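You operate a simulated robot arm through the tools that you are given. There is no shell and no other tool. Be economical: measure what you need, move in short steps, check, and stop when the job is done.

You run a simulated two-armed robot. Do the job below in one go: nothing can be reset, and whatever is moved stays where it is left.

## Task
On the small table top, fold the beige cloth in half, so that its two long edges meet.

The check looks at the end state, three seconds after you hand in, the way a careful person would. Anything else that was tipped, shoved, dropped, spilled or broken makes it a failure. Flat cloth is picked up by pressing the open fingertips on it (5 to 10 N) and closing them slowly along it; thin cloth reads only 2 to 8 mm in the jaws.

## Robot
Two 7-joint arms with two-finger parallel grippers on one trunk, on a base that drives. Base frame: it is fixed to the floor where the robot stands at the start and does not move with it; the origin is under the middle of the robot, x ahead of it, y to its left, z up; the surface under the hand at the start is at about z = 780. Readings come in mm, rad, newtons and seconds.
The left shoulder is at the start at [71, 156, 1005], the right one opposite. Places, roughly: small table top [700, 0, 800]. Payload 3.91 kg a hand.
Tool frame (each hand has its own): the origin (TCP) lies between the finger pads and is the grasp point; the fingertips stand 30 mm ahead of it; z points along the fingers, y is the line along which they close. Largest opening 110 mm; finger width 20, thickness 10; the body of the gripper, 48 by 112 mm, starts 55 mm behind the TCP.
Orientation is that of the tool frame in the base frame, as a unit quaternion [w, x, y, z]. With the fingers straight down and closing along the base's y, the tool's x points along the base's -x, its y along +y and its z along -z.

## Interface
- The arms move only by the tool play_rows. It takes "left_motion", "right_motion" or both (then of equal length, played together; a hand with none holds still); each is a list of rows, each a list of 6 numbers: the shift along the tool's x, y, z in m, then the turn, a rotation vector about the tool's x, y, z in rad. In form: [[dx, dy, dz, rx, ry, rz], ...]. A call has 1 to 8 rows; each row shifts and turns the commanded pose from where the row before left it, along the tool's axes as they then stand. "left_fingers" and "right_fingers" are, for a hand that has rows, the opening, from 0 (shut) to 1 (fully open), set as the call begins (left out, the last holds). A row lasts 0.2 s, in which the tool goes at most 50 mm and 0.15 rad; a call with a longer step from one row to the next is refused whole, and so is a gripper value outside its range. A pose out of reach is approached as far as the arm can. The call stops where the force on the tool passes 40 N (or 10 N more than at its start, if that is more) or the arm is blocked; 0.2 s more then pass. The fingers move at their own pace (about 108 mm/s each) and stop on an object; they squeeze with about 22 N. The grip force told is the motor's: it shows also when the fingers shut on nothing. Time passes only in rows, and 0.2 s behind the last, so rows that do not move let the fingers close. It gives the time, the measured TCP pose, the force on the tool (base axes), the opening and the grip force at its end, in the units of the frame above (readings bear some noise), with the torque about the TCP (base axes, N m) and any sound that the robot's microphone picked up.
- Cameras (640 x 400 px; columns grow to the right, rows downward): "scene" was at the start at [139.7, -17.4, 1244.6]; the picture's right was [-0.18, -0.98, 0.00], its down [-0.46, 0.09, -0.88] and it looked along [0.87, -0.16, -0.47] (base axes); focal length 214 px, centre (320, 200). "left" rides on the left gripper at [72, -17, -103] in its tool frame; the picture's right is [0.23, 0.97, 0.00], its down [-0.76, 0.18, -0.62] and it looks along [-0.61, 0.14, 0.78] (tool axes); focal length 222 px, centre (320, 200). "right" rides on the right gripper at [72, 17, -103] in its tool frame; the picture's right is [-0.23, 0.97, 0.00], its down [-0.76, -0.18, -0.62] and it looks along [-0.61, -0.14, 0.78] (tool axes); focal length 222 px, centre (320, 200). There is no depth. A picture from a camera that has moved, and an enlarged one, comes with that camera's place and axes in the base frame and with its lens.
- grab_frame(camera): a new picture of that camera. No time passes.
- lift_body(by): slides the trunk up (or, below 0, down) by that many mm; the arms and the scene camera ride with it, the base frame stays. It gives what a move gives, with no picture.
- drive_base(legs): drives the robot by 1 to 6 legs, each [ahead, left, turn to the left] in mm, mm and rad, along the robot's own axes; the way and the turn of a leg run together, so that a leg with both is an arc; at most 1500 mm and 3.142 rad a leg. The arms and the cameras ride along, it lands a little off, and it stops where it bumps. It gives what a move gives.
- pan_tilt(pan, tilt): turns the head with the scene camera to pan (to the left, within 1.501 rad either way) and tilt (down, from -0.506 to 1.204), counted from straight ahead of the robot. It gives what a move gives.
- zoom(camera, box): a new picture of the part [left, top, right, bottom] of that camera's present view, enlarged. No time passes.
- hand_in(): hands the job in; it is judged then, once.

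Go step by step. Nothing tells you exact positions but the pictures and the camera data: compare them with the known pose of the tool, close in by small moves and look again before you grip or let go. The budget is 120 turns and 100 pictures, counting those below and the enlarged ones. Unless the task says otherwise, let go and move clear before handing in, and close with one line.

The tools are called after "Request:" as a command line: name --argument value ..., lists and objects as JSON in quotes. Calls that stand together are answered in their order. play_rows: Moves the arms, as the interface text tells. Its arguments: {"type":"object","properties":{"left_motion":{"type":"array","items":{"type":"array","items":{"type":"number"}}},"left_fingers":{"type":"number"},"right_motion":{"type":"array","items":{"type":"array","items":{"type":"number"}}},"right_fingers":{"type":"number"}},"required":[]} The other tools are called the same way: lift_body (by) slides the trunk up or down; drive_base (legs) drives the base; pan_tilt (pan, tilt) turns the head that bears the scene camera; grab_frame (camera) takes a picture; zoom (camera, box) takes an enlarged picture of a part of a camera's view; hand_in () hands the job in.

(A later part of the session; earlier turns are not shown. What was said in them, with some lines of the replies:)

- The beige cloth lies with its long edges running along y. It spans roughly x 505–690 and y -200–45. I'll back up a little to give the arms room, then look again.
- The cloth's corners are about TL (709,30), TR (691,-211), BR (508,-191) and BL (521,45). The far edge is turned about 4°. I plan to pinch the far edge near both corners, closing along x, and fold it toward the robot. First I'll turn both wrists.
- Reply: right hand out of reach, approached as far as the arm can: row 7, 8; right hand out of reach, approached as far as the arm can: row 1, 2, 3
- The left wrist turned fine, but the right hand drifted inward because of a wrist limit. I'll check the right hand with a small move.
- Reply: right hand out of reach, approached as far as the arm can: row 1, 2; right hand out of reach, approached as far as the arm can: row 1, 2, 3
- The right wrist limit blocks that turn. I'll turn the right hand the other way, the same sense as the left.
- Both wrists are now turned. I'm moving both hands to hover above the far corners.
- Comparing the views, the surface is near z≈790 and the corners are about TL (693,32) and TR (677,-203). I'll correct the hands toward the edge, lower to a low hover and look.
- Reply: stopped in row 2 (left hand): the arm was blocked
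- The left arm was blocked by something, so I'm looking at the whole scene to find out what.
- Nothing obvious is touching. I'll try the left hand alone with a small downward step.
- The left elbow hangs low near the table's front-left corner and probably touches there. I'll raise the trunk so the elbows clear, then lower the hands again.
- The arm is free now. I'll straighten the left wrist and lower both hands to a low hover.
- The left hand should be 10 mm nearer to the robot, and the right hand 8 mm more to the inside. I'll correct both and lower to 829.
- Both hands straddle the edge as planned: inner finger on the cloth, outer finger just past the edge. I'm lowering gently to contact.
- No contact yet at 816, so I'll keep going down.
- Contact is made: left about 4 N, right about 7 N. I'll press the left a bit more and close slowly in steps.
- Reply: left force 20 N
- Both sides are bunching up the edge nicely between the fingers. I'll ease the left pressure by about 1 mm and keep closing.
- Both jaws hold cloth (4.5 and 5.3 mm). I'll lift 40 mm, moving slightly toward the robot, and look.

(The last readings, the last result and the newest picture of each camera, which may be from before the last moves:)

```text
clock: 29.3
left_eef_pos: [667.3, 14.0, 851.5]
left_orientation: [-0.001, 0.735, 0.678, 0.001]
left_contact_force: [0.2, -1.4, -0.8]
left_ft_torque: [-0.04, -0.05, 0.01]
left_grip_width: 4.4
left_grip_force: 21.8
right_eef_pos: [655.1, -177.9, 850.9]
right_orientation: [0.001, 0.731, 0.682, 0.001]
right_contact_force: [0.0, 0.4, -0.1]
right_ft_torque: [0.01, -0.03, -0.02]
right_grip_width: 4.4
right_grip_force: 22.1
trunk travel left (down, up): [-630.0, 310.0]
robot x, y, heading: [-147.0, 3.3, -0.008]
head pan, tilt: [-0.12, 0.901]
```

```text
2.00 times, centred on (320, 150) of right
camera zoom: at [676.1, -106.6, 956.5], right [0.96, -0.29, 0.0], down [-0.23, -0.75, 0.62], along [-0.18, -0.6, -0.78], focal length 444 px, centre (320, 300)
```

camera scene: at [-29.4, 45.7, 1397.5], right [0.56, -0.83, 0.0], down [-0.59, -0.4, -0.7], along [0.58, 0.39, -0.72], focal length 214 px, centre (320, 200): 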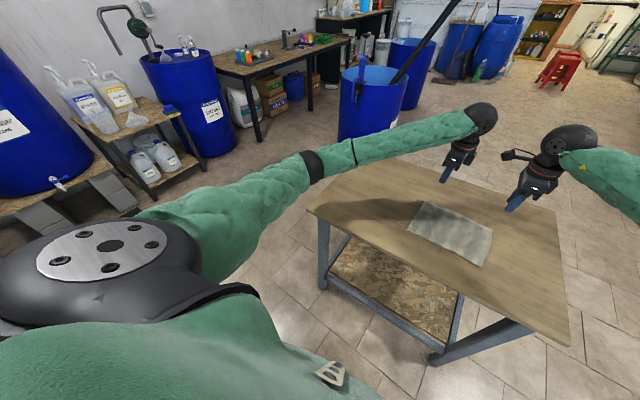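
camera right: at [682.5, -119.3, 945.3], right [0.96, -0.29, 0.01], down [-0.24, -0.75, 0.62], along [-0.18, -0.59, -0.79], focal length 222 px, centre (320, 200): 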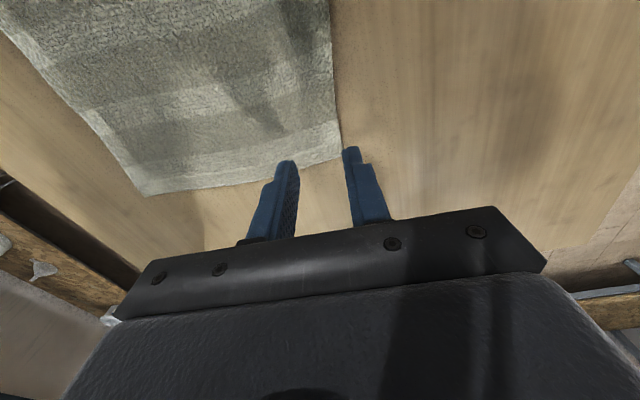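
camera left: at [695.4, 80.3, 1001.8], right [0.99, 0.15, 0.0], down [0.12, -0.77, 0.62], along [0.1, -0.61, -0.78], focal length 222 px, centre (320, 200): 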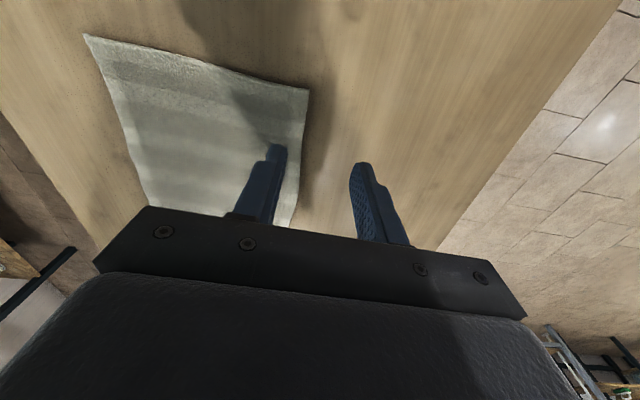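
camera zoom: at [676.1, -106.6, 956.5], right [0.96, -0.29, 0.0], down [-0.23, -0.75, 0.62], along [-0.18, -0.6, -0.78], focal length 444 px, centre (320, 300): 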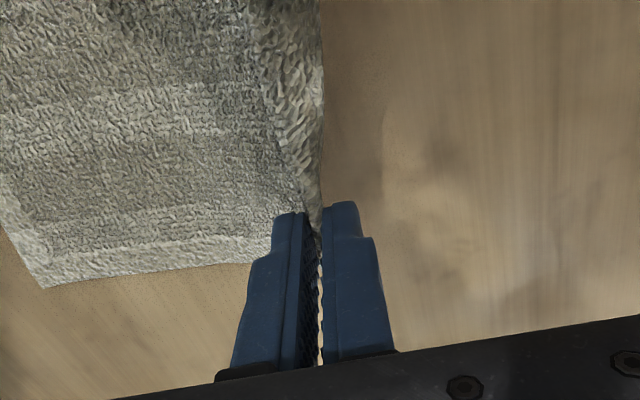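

The edge is held firmly at both ends, and the cloth lifts cleanly. Next I'll carry it over in an arc to just past the middle line.

Request:
play_rows --left_motion '[[0, -0.011, -0.009, 0, 0, 0], [0, -0.011, -0.007, 0, 0, 0], [0, -0.01, -0.002, 0, 0, 0], [0, -0.01, -0.001, 0, 0, 0], [0, -0.01, 0.001, 0, 0, 0], [0, -0.01, 0.002, 0, 0, 0]]' --right_motion '[[0, -0.011, -0.009, 0, 0, 0], [0, -0.011, -0.007, 0, 0, 0], [0, -0.01, -0.002, 0, 0, 0], [0, -0.01, -0.001, 0, 0, 0], [0, -0.01, 0.001, 0, 0, 0], [0, -0.01, 0.002, 0, 0, 0]]'

Request:
zoom --camera "scene" --box '[240, 110, 400, 210]'

Request:
zoom --camera "left" --box '[160, 50, 480, 250]'

```text
clock: 30.7
left_eef_pos: [603.6, 19.2, 866.8]
left_orientation: [-0.001, 0.735, 0.678, 0.002]
left_contact_force: [0.0, -1.2, 0.2]
left_ft_torque: [-0.03, -0.01, 0.02]
left_grip_width: 4.6
left_grip_force: 21.9
right_eef_pos: [593.3, -172.8, 868.0]
right_orientation: [0.001, 0.732, 0.682, 0.002]
right_contact_force: [0.8, 0.1, -0.2]
right_ft_torque: [0.0, -0.02, -0.02]
right_grip_width: 4.5
right_grip_force: 22.0
trunk travel left (down, up): [-630.0, 310.0]
robot x, y, heading: [-146.7, 4.5, -0.006]
head pan, tilt: [-0.12, 0.901]
```

```text
4.00 times, centred on (320, 160) of scene
camera zoom: at [-22.6, -8.8, 1389.6], right [-0.13, -0.99, 0.0], down [-0.78, 0.1, -0.62], along [0.62, -0.08, -0.78], focal length 858 px, centre (320, 360)
```

zoom: 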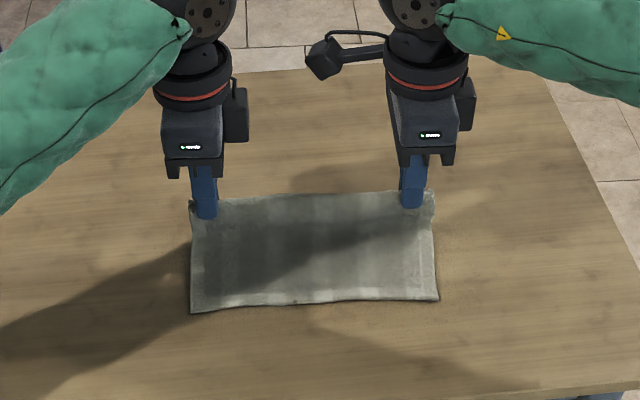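

```text
2.00 times, centred on (320, 150) of left
camera zoom: at [592.6, 91.7, 970.7], right [0.99, 0.15, 0.0], down [0.11, -0.78, 0.62], along [0.09, -0.61, -0.78], focal length 444 px, centre (320, 300)
```

zoom: 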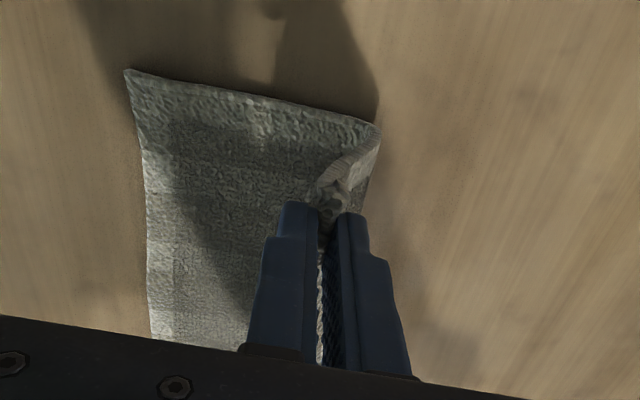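

The fold is going well and the lower half stays put. I'll bring the edge down toward the near edge, tilting the fingers forward as it lands.

Request:
play_rows --left_motion '[[0, -0.011, 0.0019, -0.1, 0, 0], [0, -0.0124, 0.0033, -0.1, 0, 0], [0, -0.0132, 0.0052, -0.1, 0, 0], [0, -0.0133, 0.0065, -0.1, 0, 0], [0, -0.0129, 0.0057, -0.1, 0, 0], [0, -0.0102, 0.0052, -0.1, 0, 0]]' --right_motion '[[0, -0.011, 0.0019, -0.1, 0, 0], [0, -0.0124, 0.0033, -0.1, 0, 0], [0, -0.0132, 0.0052, -0.1, 0, 0], [0, -0.0133, 0.0065, -0.1, 0, 0], [0, -0.0129, 0.0057, -0.1, 0, 0], [0, -0.0102, 0.0052, -0.1, 0, 0]]'

Request:
zoom --camera "scene" --box '[240, 110, 400, 210]'

Request:
zoom --camera "left" --box '[160, 50, 480, 250]'

Request:
zoom --camera "right" --box '[160, 50, 480, 250]'

```text
clock: 32.1
left_eef_pos: [543.3, 24.1, 823.6]
left_orientation: [0.217, 0.703, 0.647, 0.202]
left_contact_force: [-0.3, -0.9, -0.1]
left_ft_torque: [0.0, 0.05, 0.02]
left_grip_width: 4.1
left_grip_force: 22.5
right_eef_pos: [533.0, -169.6, 824.2]
right_orientation: [0.218, 0.698, 0.651, 0.203]
right_contact_force: [-0.8, 0.7, 0.5]
right_ft_torque: [0.03, 0.06, 0.03]
right_grip_width: 3.9
right_grip_force: 22.3
trunk travel left (down, up): [-630.0, 310.0]
robot x, y, heading: [-144.5, 1.4, -0.003]
head pan, tilt: [-0.12, 0.901]
```

```text
4.00 times, centred on (320, 160) of scene
camera zoom: at [-22.6, -8.8, 1389.7], right [-0.13, -0.99, 0.0], down [-0.78, 0.1, -0.62], along [0.62, -0.08, -0.78], focal length 858 px, centre (320, 360)
```

zoom: 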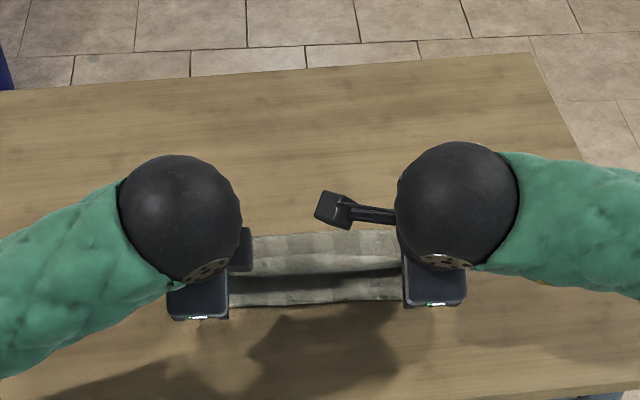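

```text
2.00 times, centred on (320, 150) of left
camera zoom: at [476.2, 101.5, 899.6], right [0.82, 0.16, 0.55], down [-0.27, -0.74, 0.61], along [0.51, -0.65, -0.57], focal length 444 px, centre (320, 300)
```

zoom: 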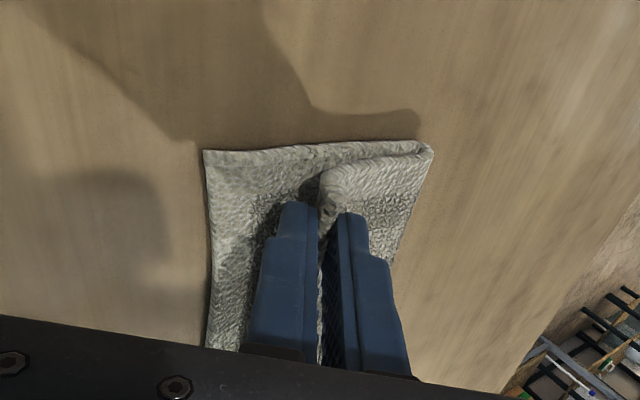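

```text
2.00 times, centred on (320, 150) of right
camera zoom: at [491.7, -94.5, 919.2], right [0.78, -0.28, 0.55], down [-0.55, -0.73, 0.41], along [0.28, -0.63, -0.72], focal length 444 px, centre (320, 300)
```

zoom: 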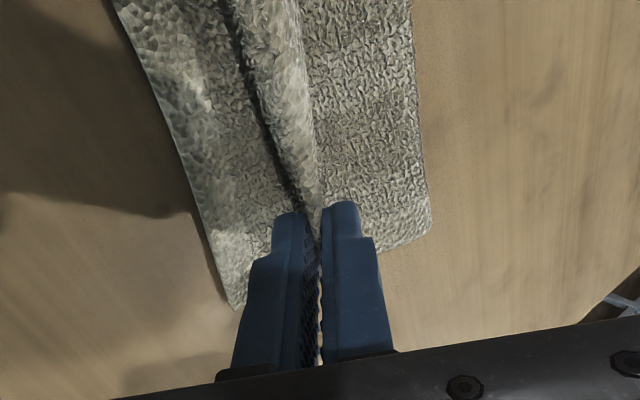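

Using the hand cameras, the near edge is at x≈524 (left) and 513 (right), and the held flap is about 28 mm deep. So I'll shift the hands another 8 mm toward the robot and slightly down, then check.

Request:
play_rows --left_motion '[[0, -0.004, -0.001, 0, 0, 0], [0, -0.0045, -0.001, 0, 0, 0], [0, 0, 0, 0, 0, 0]]' --right_motion '[[0, -0.004, -0.001, 0, 0, 0], [0, -0.0045, -0.001, 0, 0, 0], [0, 0, 0, 0, 0, 0]]'

Request:
zoom --camera "left" --box '[160, 50, 480, 250]'

Request:
zoom --camera "right" --box '[160, 50, 480, 250]'

```text
clock: 32.9
left_eef_pos: [535.7, 24.8, 818.9]
left_orientation: [0.217, 0.703, 0.647, 0.201]
left_contact_force: [-0.1, -0.8, 0.5]
left_ft_torque: [-0.04, 0.05, -0.01]
left_grip_width: 4.2
left_grip_force: 21.9
right_eef_pos: [524.7, -168.5, 821.3]
right_orientation: [0.215, 0.698, 0.652, 0.202]
right_contact_force: [-0.3, 0.6, -0.5]
right_ft_torque: [0.05, 0.03, 0.0]
right_grip_width: 4.4
right_grip_force: 21.7
trunk travel left (down, up): [-630.0, 310.0]
robot x, y, heading: [-151.5, -0.3, -0.004]
head pan, tilt: [-0.12, 0.901]
```

```text
2.00 times, centred on (320, 150) of left
camera zoom: at [468.6, 102.6, 896.0], right [0.82, 0.16, 0.55], down [-0.27, -0.74, 0.61], along [0.51, -0.65, -0.57], focal length 444 px, centre (320, 300)
```

zoom: 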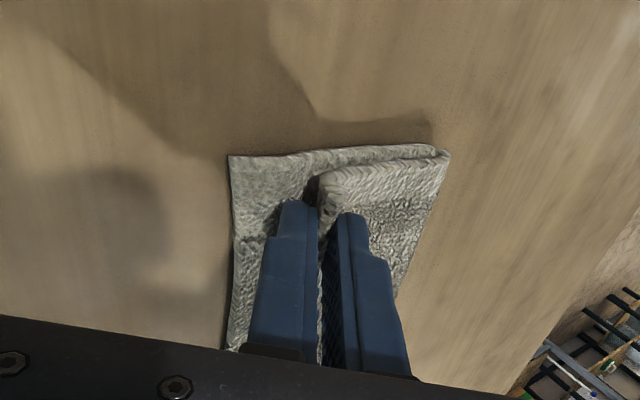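

```text
2.00 times, centred on (320, 150) of right
camera zoom: at [483.7, -93.5, 915.8], right [0.79, -0.28, 0.55], down [-0.55, -0.72, 0.41], along [0.28, -0.63, -0.72], focal length 444 px, centre (320, 300)
```

zoom: 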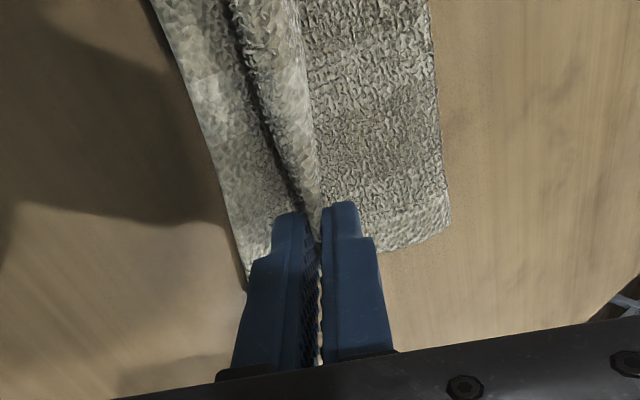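

The lower edge hasn't moved. I'll open a little to release, then look before withdrawing.

Request:
play_rows --left_motion '[[0, 0, 0, 0, 0, 0], [0, 0, 0, 0, 0, 0]]' --right_motion '[[0, 0, 0, 0, 0, 0], [0, 0, 0, 0, 0, 0]]' --left_fingers 0.16 --right_fingers 0.16

Request:
zoom --camera "left" --box '[160, 50, 480, 250]'

Request:
zoom --camera "right" --box '[160, 50, 480, 250]'

```text
clock: 33.5
left_eef_pos: [535.1, 25.0, 820.1]
left_orientation: [0.216, 0.702, 0.648, 0.202]
left_contact_force: [0.1, 0.3, -0.1]
left_ft_torque: [-0.03, 0.02, -0.01]
left_grip_width: 17.8
left_grip_force: 0.1
right_eef_pos: [524.9, -168.1, 820.2]
right_orientation: [0.216, 0.698, 0.652, 0.202]
right_contact_force: [0.0, 0.2, 1.5]
right_ft_torque: [0.02, 0.0, -0.05]
right_grip_width: 17.7
right_grip_force: 0.0
trunk travel left (down, up): [-630.0, 310.0]
robot x, y, heading: [-145.1, 0.7, -0.012]
head pan, tilt: [-0.12, 0.901]
```

```text
2.00 times, centred on (320, 150) of left
camera zoom: at [468.8, 102.6, 896.1], right [0.82, 0.16, 0.55], down [-0.27, -0.74, 0.61], along [0.51, -0.65, -0.57], focal length 444 px, centre (320, 300)
```

zoom: 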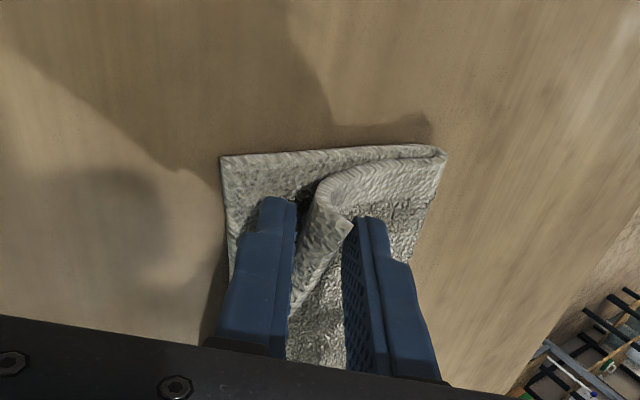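

```text
2.00 times, centred on (320, 150) of right
camera zoom: at [483.8, -93.6, 915.9], right [0.79, -0.28, 0.55], down [-0.55, -0.72, 0.41], along [0.28, -0.63, -0.72], focal length 444 px, centre (320, 300)
```

zoom: 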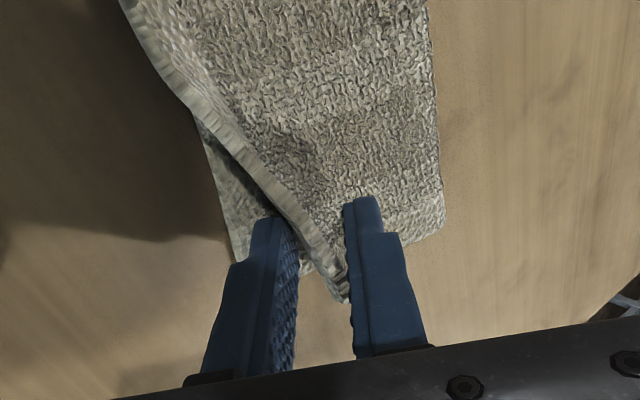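

The cloth is released and flopping toward the near edge. I'll withdraw both hands straight back along the fingers.

Request:
play_rows --left_motion '[[0, 0, -0.01, 0, 0, 0], [0, 0, -0.015, 0, 0, 0], [0, 0, -0.025, 0, 0, 0], [0, 0, -0.04, 0, 0, 0], [0, 0, -0.04, 0, 0, 0]]' --right_motion '[[0, 0, -0.01, 0, 0, 0], [0, 0, -0.015, 0, 0, 0], [0, 0, -0.025, 0, 0, 0], [0, 0, -0.04, 0, 0, 0], [0, 0, -0.04, 0, 0, 0]]'

Request:
grab_frame --camera "left"

Request:
grab_frame --camera "right"

Request:
zoom --camera "scene" --box '[240, 110, 400, 210]'

```text
clock: 34.7
left_eef_pos: [461.0, 30.7, 928.4]
left_orientation: [0.217, 0.703, 0.647, 0.201]
left_contact_force: [-0.9, 0.6, -1.2]
left_ft_torque: [0.02, 0.02, -0.04]
left_grip_width: 17.8
left_grip_force: 0.1
right_eef_pos: [450.3, -163.7, 928.5]
right_orientation: [0.217, 0.699, 0.652, 0.201]
right_contact_force: [-0.2, 0.1, -0.4]
right_ft_torque: [0.03, -0.05, 0.02]
right_grip_width: 17.6
right_grip_force: 0.1
trunk travel left (down, up): [-630.0, 310.0]
robot x, y, heading: [-150.5, 3.2, -0.009]
head pan, tilt: [-0.12, 0.901]
```

```text
62 pictures are left
camera left: at [394.9, 108.2, 1004.5], right [0.82, 0.16, 0.55], down [-0.27, -0.74, 0.61], along [0.51, -0.65, -0.57], focal length 222 px, centre (320, 200)
```

left: 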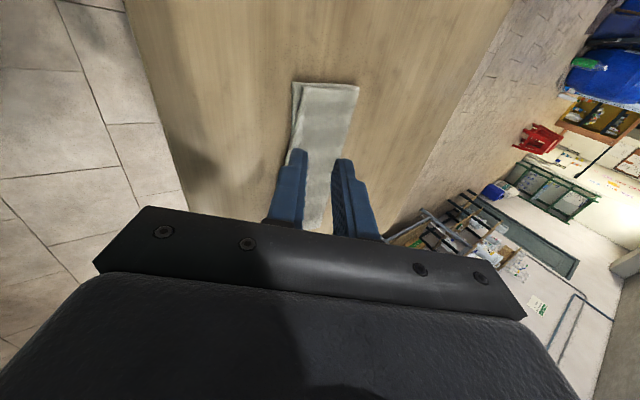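

```text
61 pictures are left
camera right: at [409.8, -88.7, 1023.7], right [0.79, -0.28, 0.55], down [-0.55, -0.73, 0.41], along [0.28, -0.63, -0.72], focal length 222 px, centre (320, 200)
```

right: 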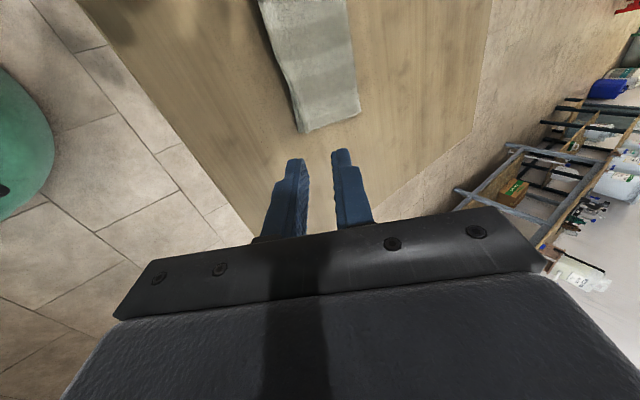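

```text
4.00 times, centred on (320, 160) of scene
camera zoom: at [-23.1, -8.8, 1389.5], right [-0.13, -0.99, 0.0], down [-0.78, 0.1, -0.62], along [0.62, -0.08, -0.78], focal length 858 px, centre (320, 360)
```

zoom: 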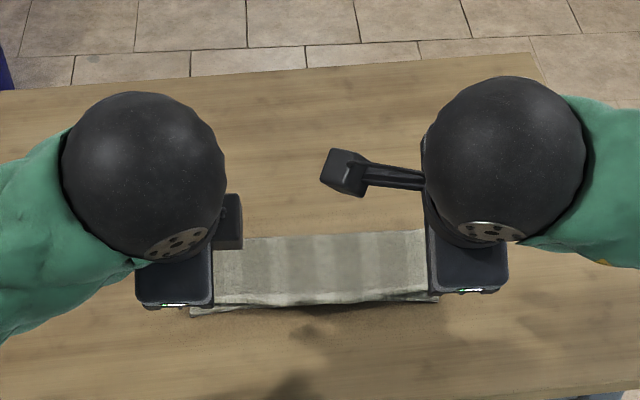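

It looks nearly right. I'll move the hands up and apart for an unobstructed view.

Request:
play_rows --left_motion '[[0.03, 0, -0.02, 0, 0, 0], [0.04, 0, -0.02, 0, 0, 0], [0.04, 0, 0, 0, 0, 0], [0.04, 0, 0, 0, 0, 0], [0.04, 0, 0, 0, 0, 0]]' --right_motion '[[-0.03, 0, -0.02, 0, 0, 0], [-0.04, 0, -0.02, 0, 0, 0], [-0.04, 0, 0, 0, 0, 0], [-0.04, 0, 0, 0, 0, 0], [-0.04, 0, 0, 0, 0, 0]]'

Request:
zoom --camera "scene" --box '[272, 150, 368, 210]'

Request:
zoom --camera "left" --box '[200, 0, 440, 150]'

```text
clock: 35.9
left_eef_pos: [453.8, 221.9, 960.8]
left_orientation: [0.217, 0.703, 0.647, 0.202]
left_contact_force: [-0.1, 1.1, -0.6]
left_ft_torque: [0.01, 0.0, -0.02]
left_grip_width: 17.7
left_grip_force: 0.1
right_eef_pos: [412.1, -352.7, 962.5]
right_orientation: [0.217, 0.698, 0.652, 0.202]
right_contact_force: [-0.4, 0.0, 0.3]
right_ft_torque: [0.02, -0.02, 0.02]
right_grip_width: 17.4
right_grip_force: 0.0
trunk travel left (down, up): [-630.0, 310.0]
robot x, y, heading: [-147.3, 5.7, -0.003]
head pan, tilt: [-0.12, 0.901]
```

```text
6.67 times, centred on (320, 180) of scene
camera zoom: at [-24.5, -8.3, 1389.7], right [-0.13, -0.99, 0.0], down [-0.78, 0.1, -0.62], along [0.62, -0.08, -0.78], focal length 1430 px, centre (320, 333)
```

zoom: 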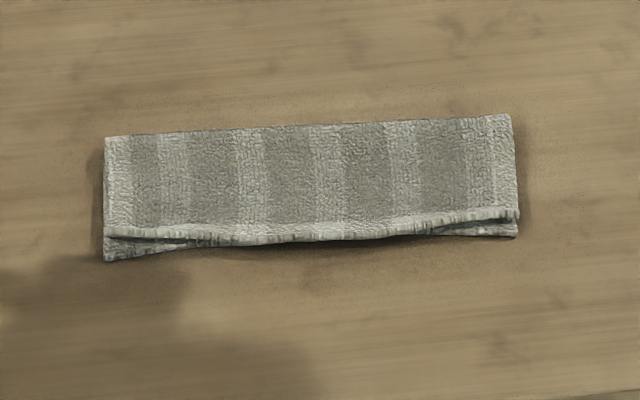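

```text
2.67 times, centred on (320, 75) of left
camera zoom: at [386.6, 298.9, 1037.4], right [0.82, 0.16, 0.55], down [-0.27, -0.74, 0.61], along [0.51, -0.65, -0.57], focal length 592 px, centre (320, 533)
```

zoom: 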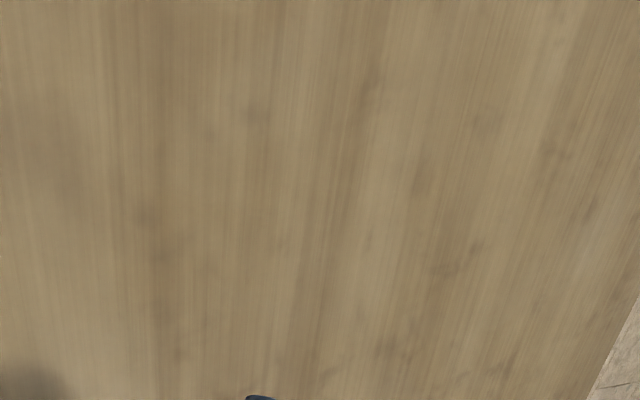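

The fold is good, but the upper corners stand about 12–15 mm back from the lower edge. I'll look closer at both.

Request:
zoom --camera "scene" --box '[284, 172, 316, 192]'

Request:
zoom --camera "scene" --box '[324, 170, 356, 190]'

Request:
grab_frame --camera "left"

Request:
grab_frame --camera "right"

```text
16.00 times, centred on (300, 182) of scene
camera zoom: at [-24.5, -8.3, 1389.7], right [-0.13, -0.99, 0.0], down [-0.78, 0.1, -0.62], along [0.62, -0.08, -0.78], focal length 3432 px, centre (640, 488)
```

zoom: 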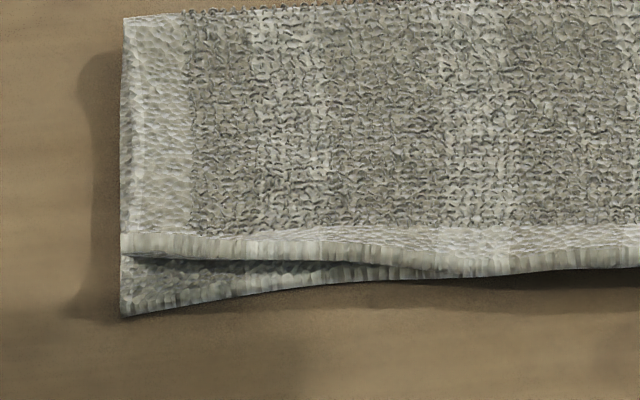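

```text
16.00 times, centred on (340, 180) of scene
camera zoom: at [-24.5, -8.3, 1389.7], right [-0.13, -0.99, 0.0], down [-0.78, 0.1, -0.62], along [0.62, -0.08, -0.78], focal length 3432 px, centre (0, 520)
```

zoom: 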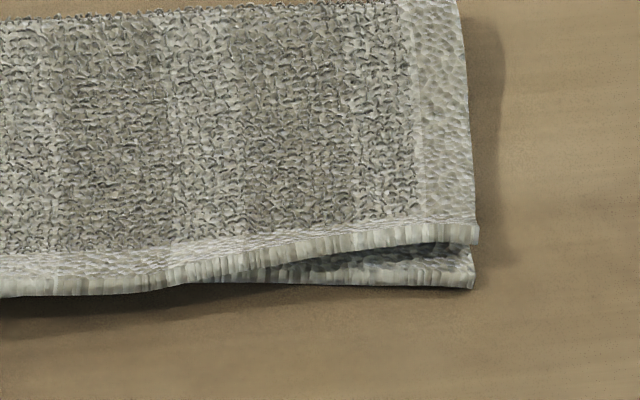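

```text
55 pictures are left
camera left: at [386.6, 298.9, 1037.4], right [0.82, 0.16, 0.55], down [-0.27, -0.74, 0.61], along [0.51, -0.65, -0.57], focal length 222 px, centre (320, 200)
```

left: 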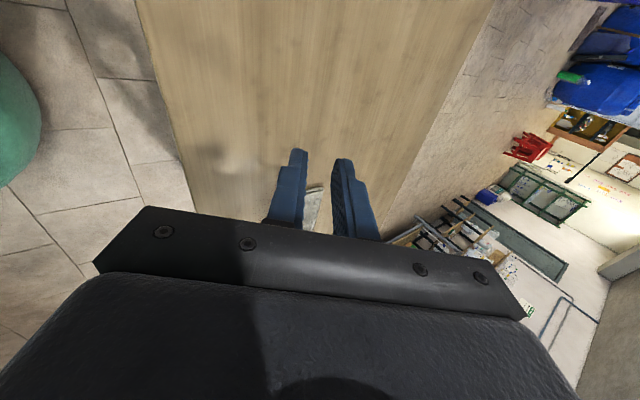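

```text
54 pictures are left
camera right: at [372.5, -277.0, 1057.9], right [0.78, -0.28, 0.55], down [-0.55, -0.73, 0.41], along [0.28, -0.63, -0.72], focal length 222 px, centre (320, 200)
```

right: 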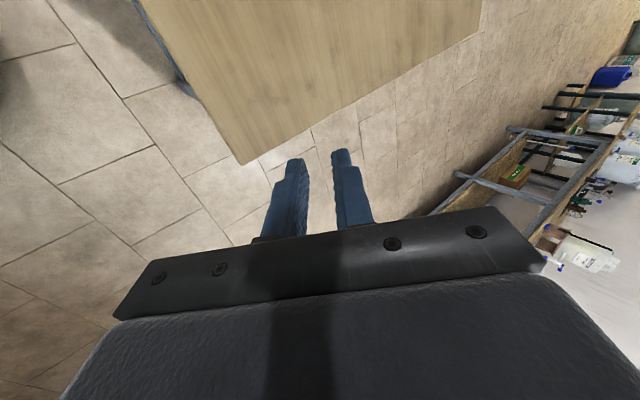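

The corners are only about 8–13 mm off, but I'd like them closer. I'll turn the fingers upright and shut them, then press lightly on each upper corner and stroke it toward the near edge.

Request:
play_rows --left_motion '[[0, 0, 0, 0.15, 0, 0], [0, 0, 0, 0.15, 0, 0], [0, 0, 0, 0.15, 0, 0], [0, 0, 0, 0.15, 0, 0], [0, 0, 0, 0, 0, 0]]' --right_motion '[[0, 0, 0, 0.15, 0, 0], [0, 0, 0, 0.15, 0, 0], [0, 0, 0, 0.15, 0, 0], [0, 0, 0, 0.15, 0, 0], [0, 0, 0, 0, 0, 0]]' --left_fingers 0 --right_fingers 0

```text
clock: 37.1
left_eef_pos: [454.1, 222.8, 961.9]
left_orientation: [-0.001, 0.735, 0.678, 0.001]
left_contact_force: [-0.6, 0.0, -0.7]
left_ft_torque: [0.01, -0.01, 0.03]
left_grip_width: 0.0
left_grip_force: 22.4
right_eef_pos: [414.1, -353.1, 962.0]
right_orientation: [0.0, 0.731, 0.682, 0.0]
right_contact_force: [0.0, -0.3, -0.3]
right_ft_torque: [0.0, 0.02, -0.03]
right_grip_width: 0.0
right_grip_force: 21.8
trunk travel left (down, up): [-630.0, 310.0]
robot x, y, heading: [-144.7, 1.4, -0.008]
head pan, tilt: [-0.12, 0.901]
```

Request:
play_rows --left_motion '[[-0.031, 0.0187, 0.0187, 0, 0, 0], [-0.031, 0.0187, 0.0187, 0, 0, 0], [-0.031, 0.0187, 0.0187, 0, 0, 0], [-0.031, 0.0187, 0.0187, 0, 0, 0], [-0.031, 0.0187, 0.0187, 0, 0, 0], [-0.031, 0.0187, 0.0187, 0, 0, 0]]' --right_motion '[[0.0305, 0.018, 0.0187, 0, 0, 0], [0.0305, 0.018, 0.0187, 0, 0, 0], [0.0305, 0.018, 0.0187, 0, 0, 0], [0.0305, 0.018, 0.0187, 0, 0, 0], [0.0305, 0.018, 0.0187, 0, 0, 0], [0.0305, 0.018, 0.0187, 0, 0, 0]]'

Request:
zoom --camera "left" --box '[160, 50, 480, 250]'

Request:
zoom --camera "right" --box '[160, 50, 480, 250]'

```text
clock: 38.5
left_eef_pos: [552.8, 28.0, 846.9]
left_orientation: [-0.001, 0.735, 0.678, 0.001]
left_contact_force: [0.3, 0.4, 0.4]
left_ft_torque: [-0.01, 0.04, 0.0]
left_grip_width: 0.0
left_grip_force: 22.5
right_eef_pos: [538.0, -177.3, 847.0]
right_orientation: [0.001, 0.731, 0.682, -0.001]
right_contact_force: [0.3, 0.0, 0.8]
right_ft_torque: [-0.04, -0.01, -0.01]
right_grip_width: 0.0
right_grip_force: 21.1
trunk travel left (down, up): [-630.0, 310.0]
robot x, y, heading: [-148.0, 2.5, -0.008]
head pan, tilt: [-0.12, 0.901]
```

```text
2.00 times, centred on (320, 150) of left
camera zoom: at [541.9, 99.9, 949.5], right [0.99, 0.15, 0.0], down [0.12, -0.78, 0.62], along [0.09, -0.61, -0.78], focal length 444 px, centre (320, 300)
```

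zoom: 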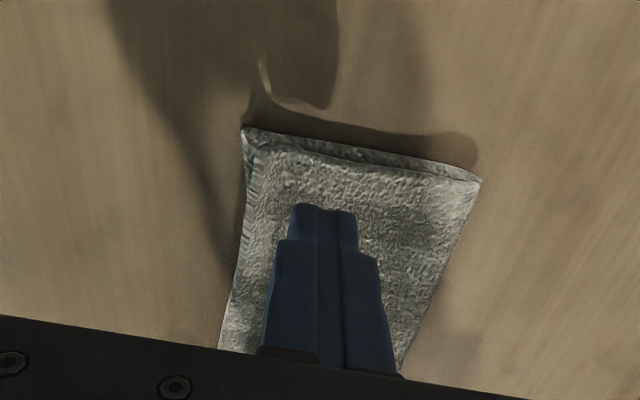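

```text
2.00 times, centred on (320, 150) of right
camera zoom: at [558.0, -105.7, 951.4], right [0.96, -0.29, 0.0], down [-0.23, -0.75, 0.62], along [-0.18, -0.6, -0.78], focal length 444 px, centre (320, 300)
```

zoom: 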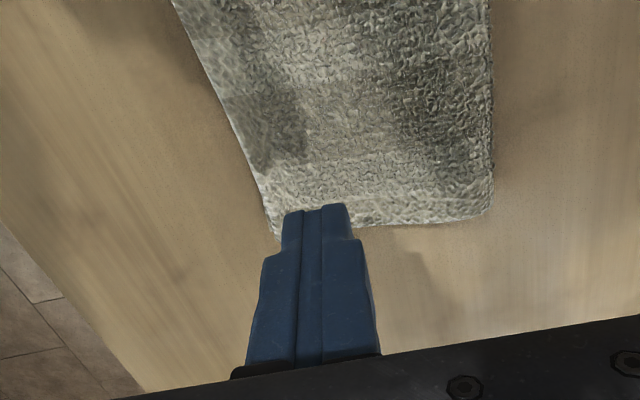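

From above the edges are within about 6 mm on the left and nearly flush on the right. The corners are mostly just lifted. I'll press them gently and stroke a few millimetres toward the edge.

Request:
play_rows --left_motion '[[0, 0, 0.018, 0, 0, 0], [0, 0, 0.004, 0, 0, 0], [0, 0, 0.003, 0, 0, 0]]' --right_motion '[[0.003, 0, 0.018, 0, 0, 0], [0, 0, 0.004, 0, 0, 0], [0, 0, 0.003, 0, 0, 0]]'

Request:
play_rows --left_motion '[[0, 0, 0.002, 0, 0, 0], [0, 0, 0, 0, 0, 0]]' --right_motion '[[0, 0, 0.002, 0, 0, 0], [0, 0, 0, 0, 0, 0]]'

```text
clock: 39.3
left_eef_pos: [551.9, 29.0, 823.1]
left_orientation: [0.0, 0.735, 0.678, 0.001]
left_contact_force: [0.2, -0.5, 0.6]
left_ft_torque: [0.0, 0.02, 0.03]
left_grip_width: 0.0
left_grip_force: 22.1
right_eef_pos: [536.0, -173.6, 823.0]
right_orientation: [0.0, 0.731, 0.682, 0.0]
right_contact_force: [0.1, 0.1, 0.4]
right_ft_torque: [0.0, 0.02, 0.04]
right_grip_width: 0.0
right_grip_force: 21.9
trunk travel left (down, up): [-630.0, 310.0]
robot x, y, heading: [-145.0, -1.7, -0.008]
head pan, tilt: [-0.12, 0.901]
```

```text
clock: 39.9
left_eef_pos: [550.9, 28.0, 821.0]
left_orientation: [-0.001, 0.735, 0.678, 0.002]
left_contact_force: [0.8, -1.0, -0.9]
left_ft_torque: [0.01, -0.02, 0.02]
left_grip_width: 0.0
left_grip_force: 21.6
right_eef_pos: [536.2, -173.5, 821.3]
right_orientation: [0.0, 0.731, 0.682, 0.001]
right_contact_force: [-0.2, 1.0, 0.4]
right_ft_torque: [0.01, 0.0, 0.02]
right_grip_width: 0.0
right_grip_force: 22.2
trunk travel left (down, up): [-630.0, 310.0]
robot x, y, heading: [-147.4, 7.5, -0.004]
head pan, tilt: [-0.12, 0.901]
```

Request:
play_rows --left_motion '[[0, 0, 0.002, 0, 0, 0], [0, 0, 0, 0, 0, 0]]' --right_motion '[[0, 0, 0.002, 0, 0, 0], [0, 0, 0, 0, 0, 0]]'

Request:
play_rows --left_motion '[[0, -0.002, 0.0015, 0, 0, 0], [0, -0.002, 0, 0, 0, 0], [0, 0, 0, 0, 0, 0]]' --right_motion '[[0, -0.001, 0.0015, 0, 0, 0], [0, -0.001, 0, 0, 0, 0], [0, 0, 0, 0, 0, 0]]'

Request:
zoom --camera "left" --box '[220, 80, 380, 180]'

Request:
zoom --camera "right" --box '[220, 80, 380, 180]'

```text
clock: 40.5
left_eef_pos: [551.1, 28.4, 818.4]
left_orientation: [0.0, 0.735, 0.678, 0.002]
left_contact_force: [0.3, 0.3, 0.9]
left_ft_torque: [0.0, -0.01, -0.02]
left_grip_width: 0.0
left_grip_force: 21.6
right_eef_pos: [536.8, -173.6, 819.2]
right_orientation: [0.001, 0.731, 0.682, 0.001]
right_contact_force: [0.0, 1.0, 0.7]
right_ft_torque: [0.03, 0.01, 0.0]
right_grip_width: 0.2
right_grip_force: 22.2
trunk travel left (down, up): [-630.0, 310.0]
robot x, y, heading: [-151.5, 0.8, -0.004]
head pan, tilt: [-0.12, 0.901]
```

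```text
clock: 41.3
left_eef_pos: [546.5, 27.6, 817.4]
left_orientation: [0.0, 0.735, 0.678, 0.001]
left_contact_force: [0.3, -0.9, 2.4]
left_ft_torque: [-0.03, 0.02, -0.01]
left_grip_width: 0.1
left_grip_force: 21.8
right_eef_pos: [534.1, -173.2, 817.8]
right_orientation: [0.0, 0.732, 0.682, 0.001]
right_contact_force: [1.0, -0.7, 1.1]
right_ft_torque: [0.0, -0.03, 0.0]
right_grip_width: 0.0
right_grip_force: 22.0
trunk travel left (down, up): [-630.0, 310.0]
robot x, y, heading: [-147.1, 1.7, -0.008]
head pan, tilt: [-0.12, 0.901]
```

```text
4.00 times, centred on (300, 130) of left
camera zoom: at [536.1, 100.7, 921.2], right [0.99, 0.15, 0.0], down [0.11, -0.78, 0.62], along [0.09, -0.61, -0.78], focal length 888 px, centre (400, 480)
```

zoom: 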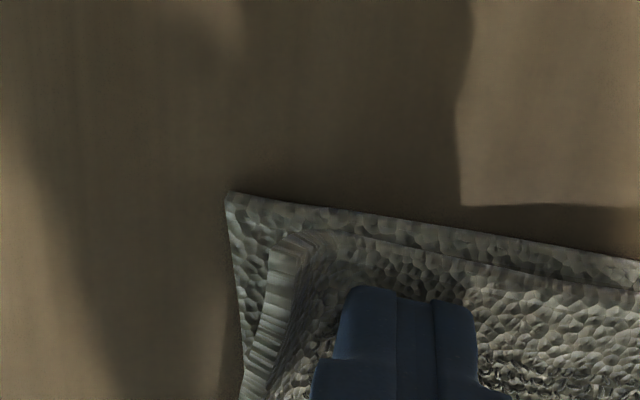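

```text
4.00 times, centred on (300, 130) of right
camera zoom: at [554.6, -102.4, 922.0], right [0.96, -0.29, 0.0], down [-0.23, -0.75, 0.62], along [-0.18, -0.6, -0.78], focal length 888 px, centre (400, 480)
```

zoom: 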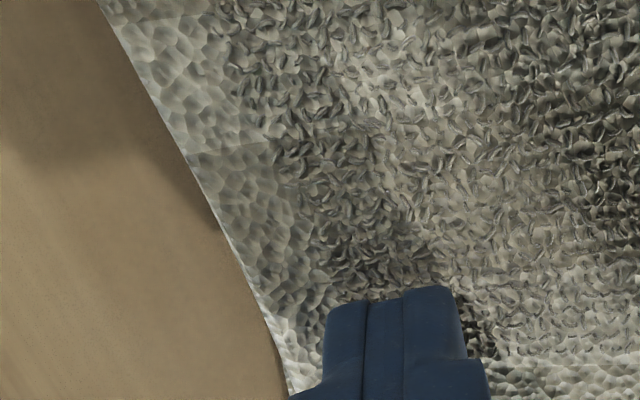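

The right side is flush, so I'll lift that hand. On the left a gap of about 8 mm remains. I'll press that corner a little more and stroke 9 mm.

Request:
play_rows --left_motion '[[0, 0, 0.002, 0, 0, 0], [0, 0, 0, 0, 0, 0]]' --right_motion '[[0, 0, -0.02, 0, 0, 0], [0, 0, -0.02, 0, 0, 0]]'

Request:
play_rows --left_motion '[[0, -0.003, 0.0005, 0, 0, 0], [0, -0.003, 0, 0, 0, 0], [0, -0.003, 0, 0, 0, 0], [0, 0, 0, 0, 0, 0]]'

Request:
zoom --camera "left" --box '[220, 80, 380, 180]'

```text
clock: 41.9
left_eef_pos: [547.4, 28.6, 816.1]
left_orientation: [0.0, 0.735, 0.678, 0.002]
left_contact_force: [1.2, 0.4, 6.0]
left_ft_torque: [0.01, -0.05, 0.01]
left_grip_width: 0.0
left_grip_force: 22.1
right_eef_pos: [533.1, -174.1, 857.8]
right_orientation: [0.0, 0.732, 0.682, 0.0]
right_contact_force: [-0.5, -0.7, 1.0]
right_ft_torque: [0.0, 0.0, 0.03]
right_grip_width: 0.0
right_grip_force: 21.5
trunk travel left (down, up): [-630.0, 310.0]
robot x, y, heading: [-146.4, -2.3, -0.011]
head pan, tilt: [-0.12, 0.901]
```

```text
clock: 42.9
left_eef_pos: [538.6, 29.2, 815.9]
left_orientation: [0.0, 0.735, 0.678, 0.001]
left_contact_force: [2.1, -0.7, 10.3]
left_ft_torque: [-0.04, -0.11, -0.03]
left_grip_width: 0.0
left_grip_force: 22.3
right_eef_pos: [533.0, -174.4, 858.3]
right_orientation: [0.001, 0.731, 0.682, 0.001]
right_contact_force: [-0.7, 0.5, -0.5]
right_ft_torque: [0.01, -0.03, -0.02]
right_grip_width: 0.0
right_grip_force: 21.9
trunk travel left (down, up): [-630.0, 310.0]
robot x, y, heading: [-146.5, 2.4, -0.007]
head pan, tilt: [-0.12, 0.901]
```

```text
4.00 times, centred on (300, 130) of left
camera zoom: at [526.8, 101.4, 919.1], right [0.99, 0.15, 0.0], down [0.11, -0.77, 0.62], along [0.09, -0.61, -0.78], focal length 888 px, centre (400, 480)
```

zoom: 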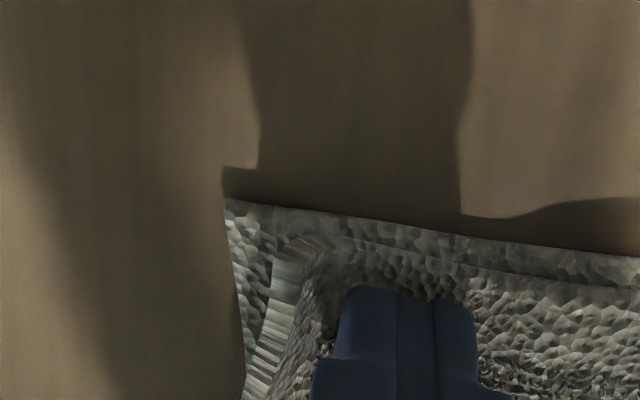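

Both layers moved together, so stroking won't close that gap. I'll lift off, clear both hands and judge the result.

Request:
play_rows --left_motion '[[0, 0, -0.01, 0, 0, 0], [0, 0, -0.03, 0, 0, 0], [0, 0, -0.04, 0, 0, 0], [0.03, -0.01, -0.02, 0, 0, 0], [0.045, -0.01, 0, 0, 0, 0], [0.045, -0.01, 0, 0, 0, 0], [0.045, -0.01, 0, 0, 0, 0]]' --right_motion '[[0, 0, -0.01, 0, 0, 0], [0, 0, -0.03, 0, 0, 0], [0, 0, -0.02, 0, 0, 0], [-0.03, -0.01, 0, 0, 0, 0], [-0.045, -0.01, 0, 0, 0, 0], [-0.045, -0.01, 0, 0, 0, 0], [-0.045, -0.01, 0, 0, 0, 0]]'

Request:
zoom --camera "scene" --box '[272, 150, 368, 210]'

Request:
zoom --camera "scene" --box '[284, 172, 316, 192]'

```text
clock: 44.5
left_eef_pos: [510.6, 197.0, 916.5]
left_orientation: [-0.001, 0.735, 0.678, 0.002]
left_contact_force: [-0.7, 0.0, 0.0]
left_ft_torque: [-0.05, -0.03, 0.03]
left_grip_width: 0.1
left_grip_force: 22.1
right_eef_pos: [481.1, -335.1, 919.6]
right_orientation: [0.001, 0.731, 0.682, 0.001]
right_contact_force: [0.1, -0.3, 0.1]
right_ft_torque: [0.0, -0.02, -0.02]
right_grip_width: 0.1
right_grip_force: 21.9
trunk travel left (down, up): [-630.0, 310.0]
robot x, y, heading: [-150.0, 2.0, -0.004]
head pan, tilt: [-0.12, 0.901]
```

```text
6.67 times, centred on (320, 180) of scene
camera zoom: at [-24.3, -8.4, 1389.8], right [-0.13, -0.99, 0.0], down [-0.78, 0.1, -0.62], along [0.62, -0.08, -0.78], focal length 1430 px, centre (320, 333)
```

zoom: 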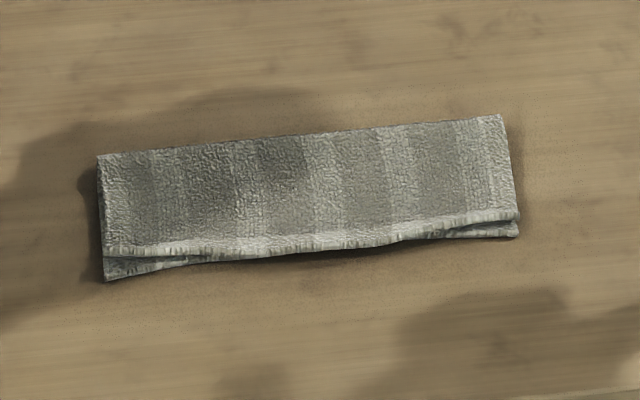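

```text
16.00 times, centred on (300, 182) of scene
camera zoom: at [-24.3, -8.4, 1389.8], right [-0.13, -0.99, 0.0], down [-0.78, 0.1, -0.62], along [0.62, -0.08, -0.78], focal length 3432 px, centre (640, 488)
```

zoom: 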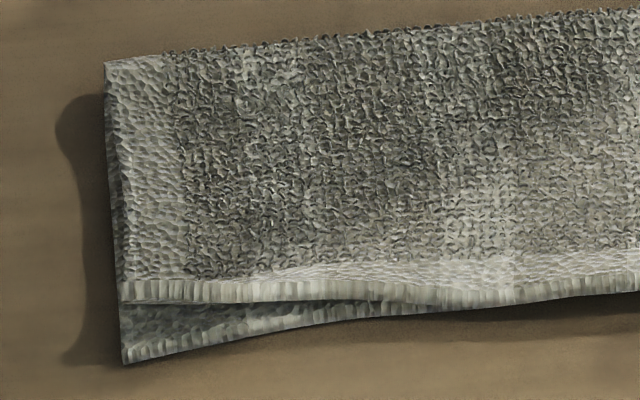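

The cloth is folded in half. Its long edges meet along most of the length, with about a 10 mm residue at the left corner and less at the right. Nothing else was disturbed and both hands are clear, so I'm handing in.

Request:
hand_in

```text
The job is handed in.
```

I folded the beige cloth in half so its long edges meet along most of their length. The left corner is still about 10 mm short and the right corner slightly less; both hands are clear.
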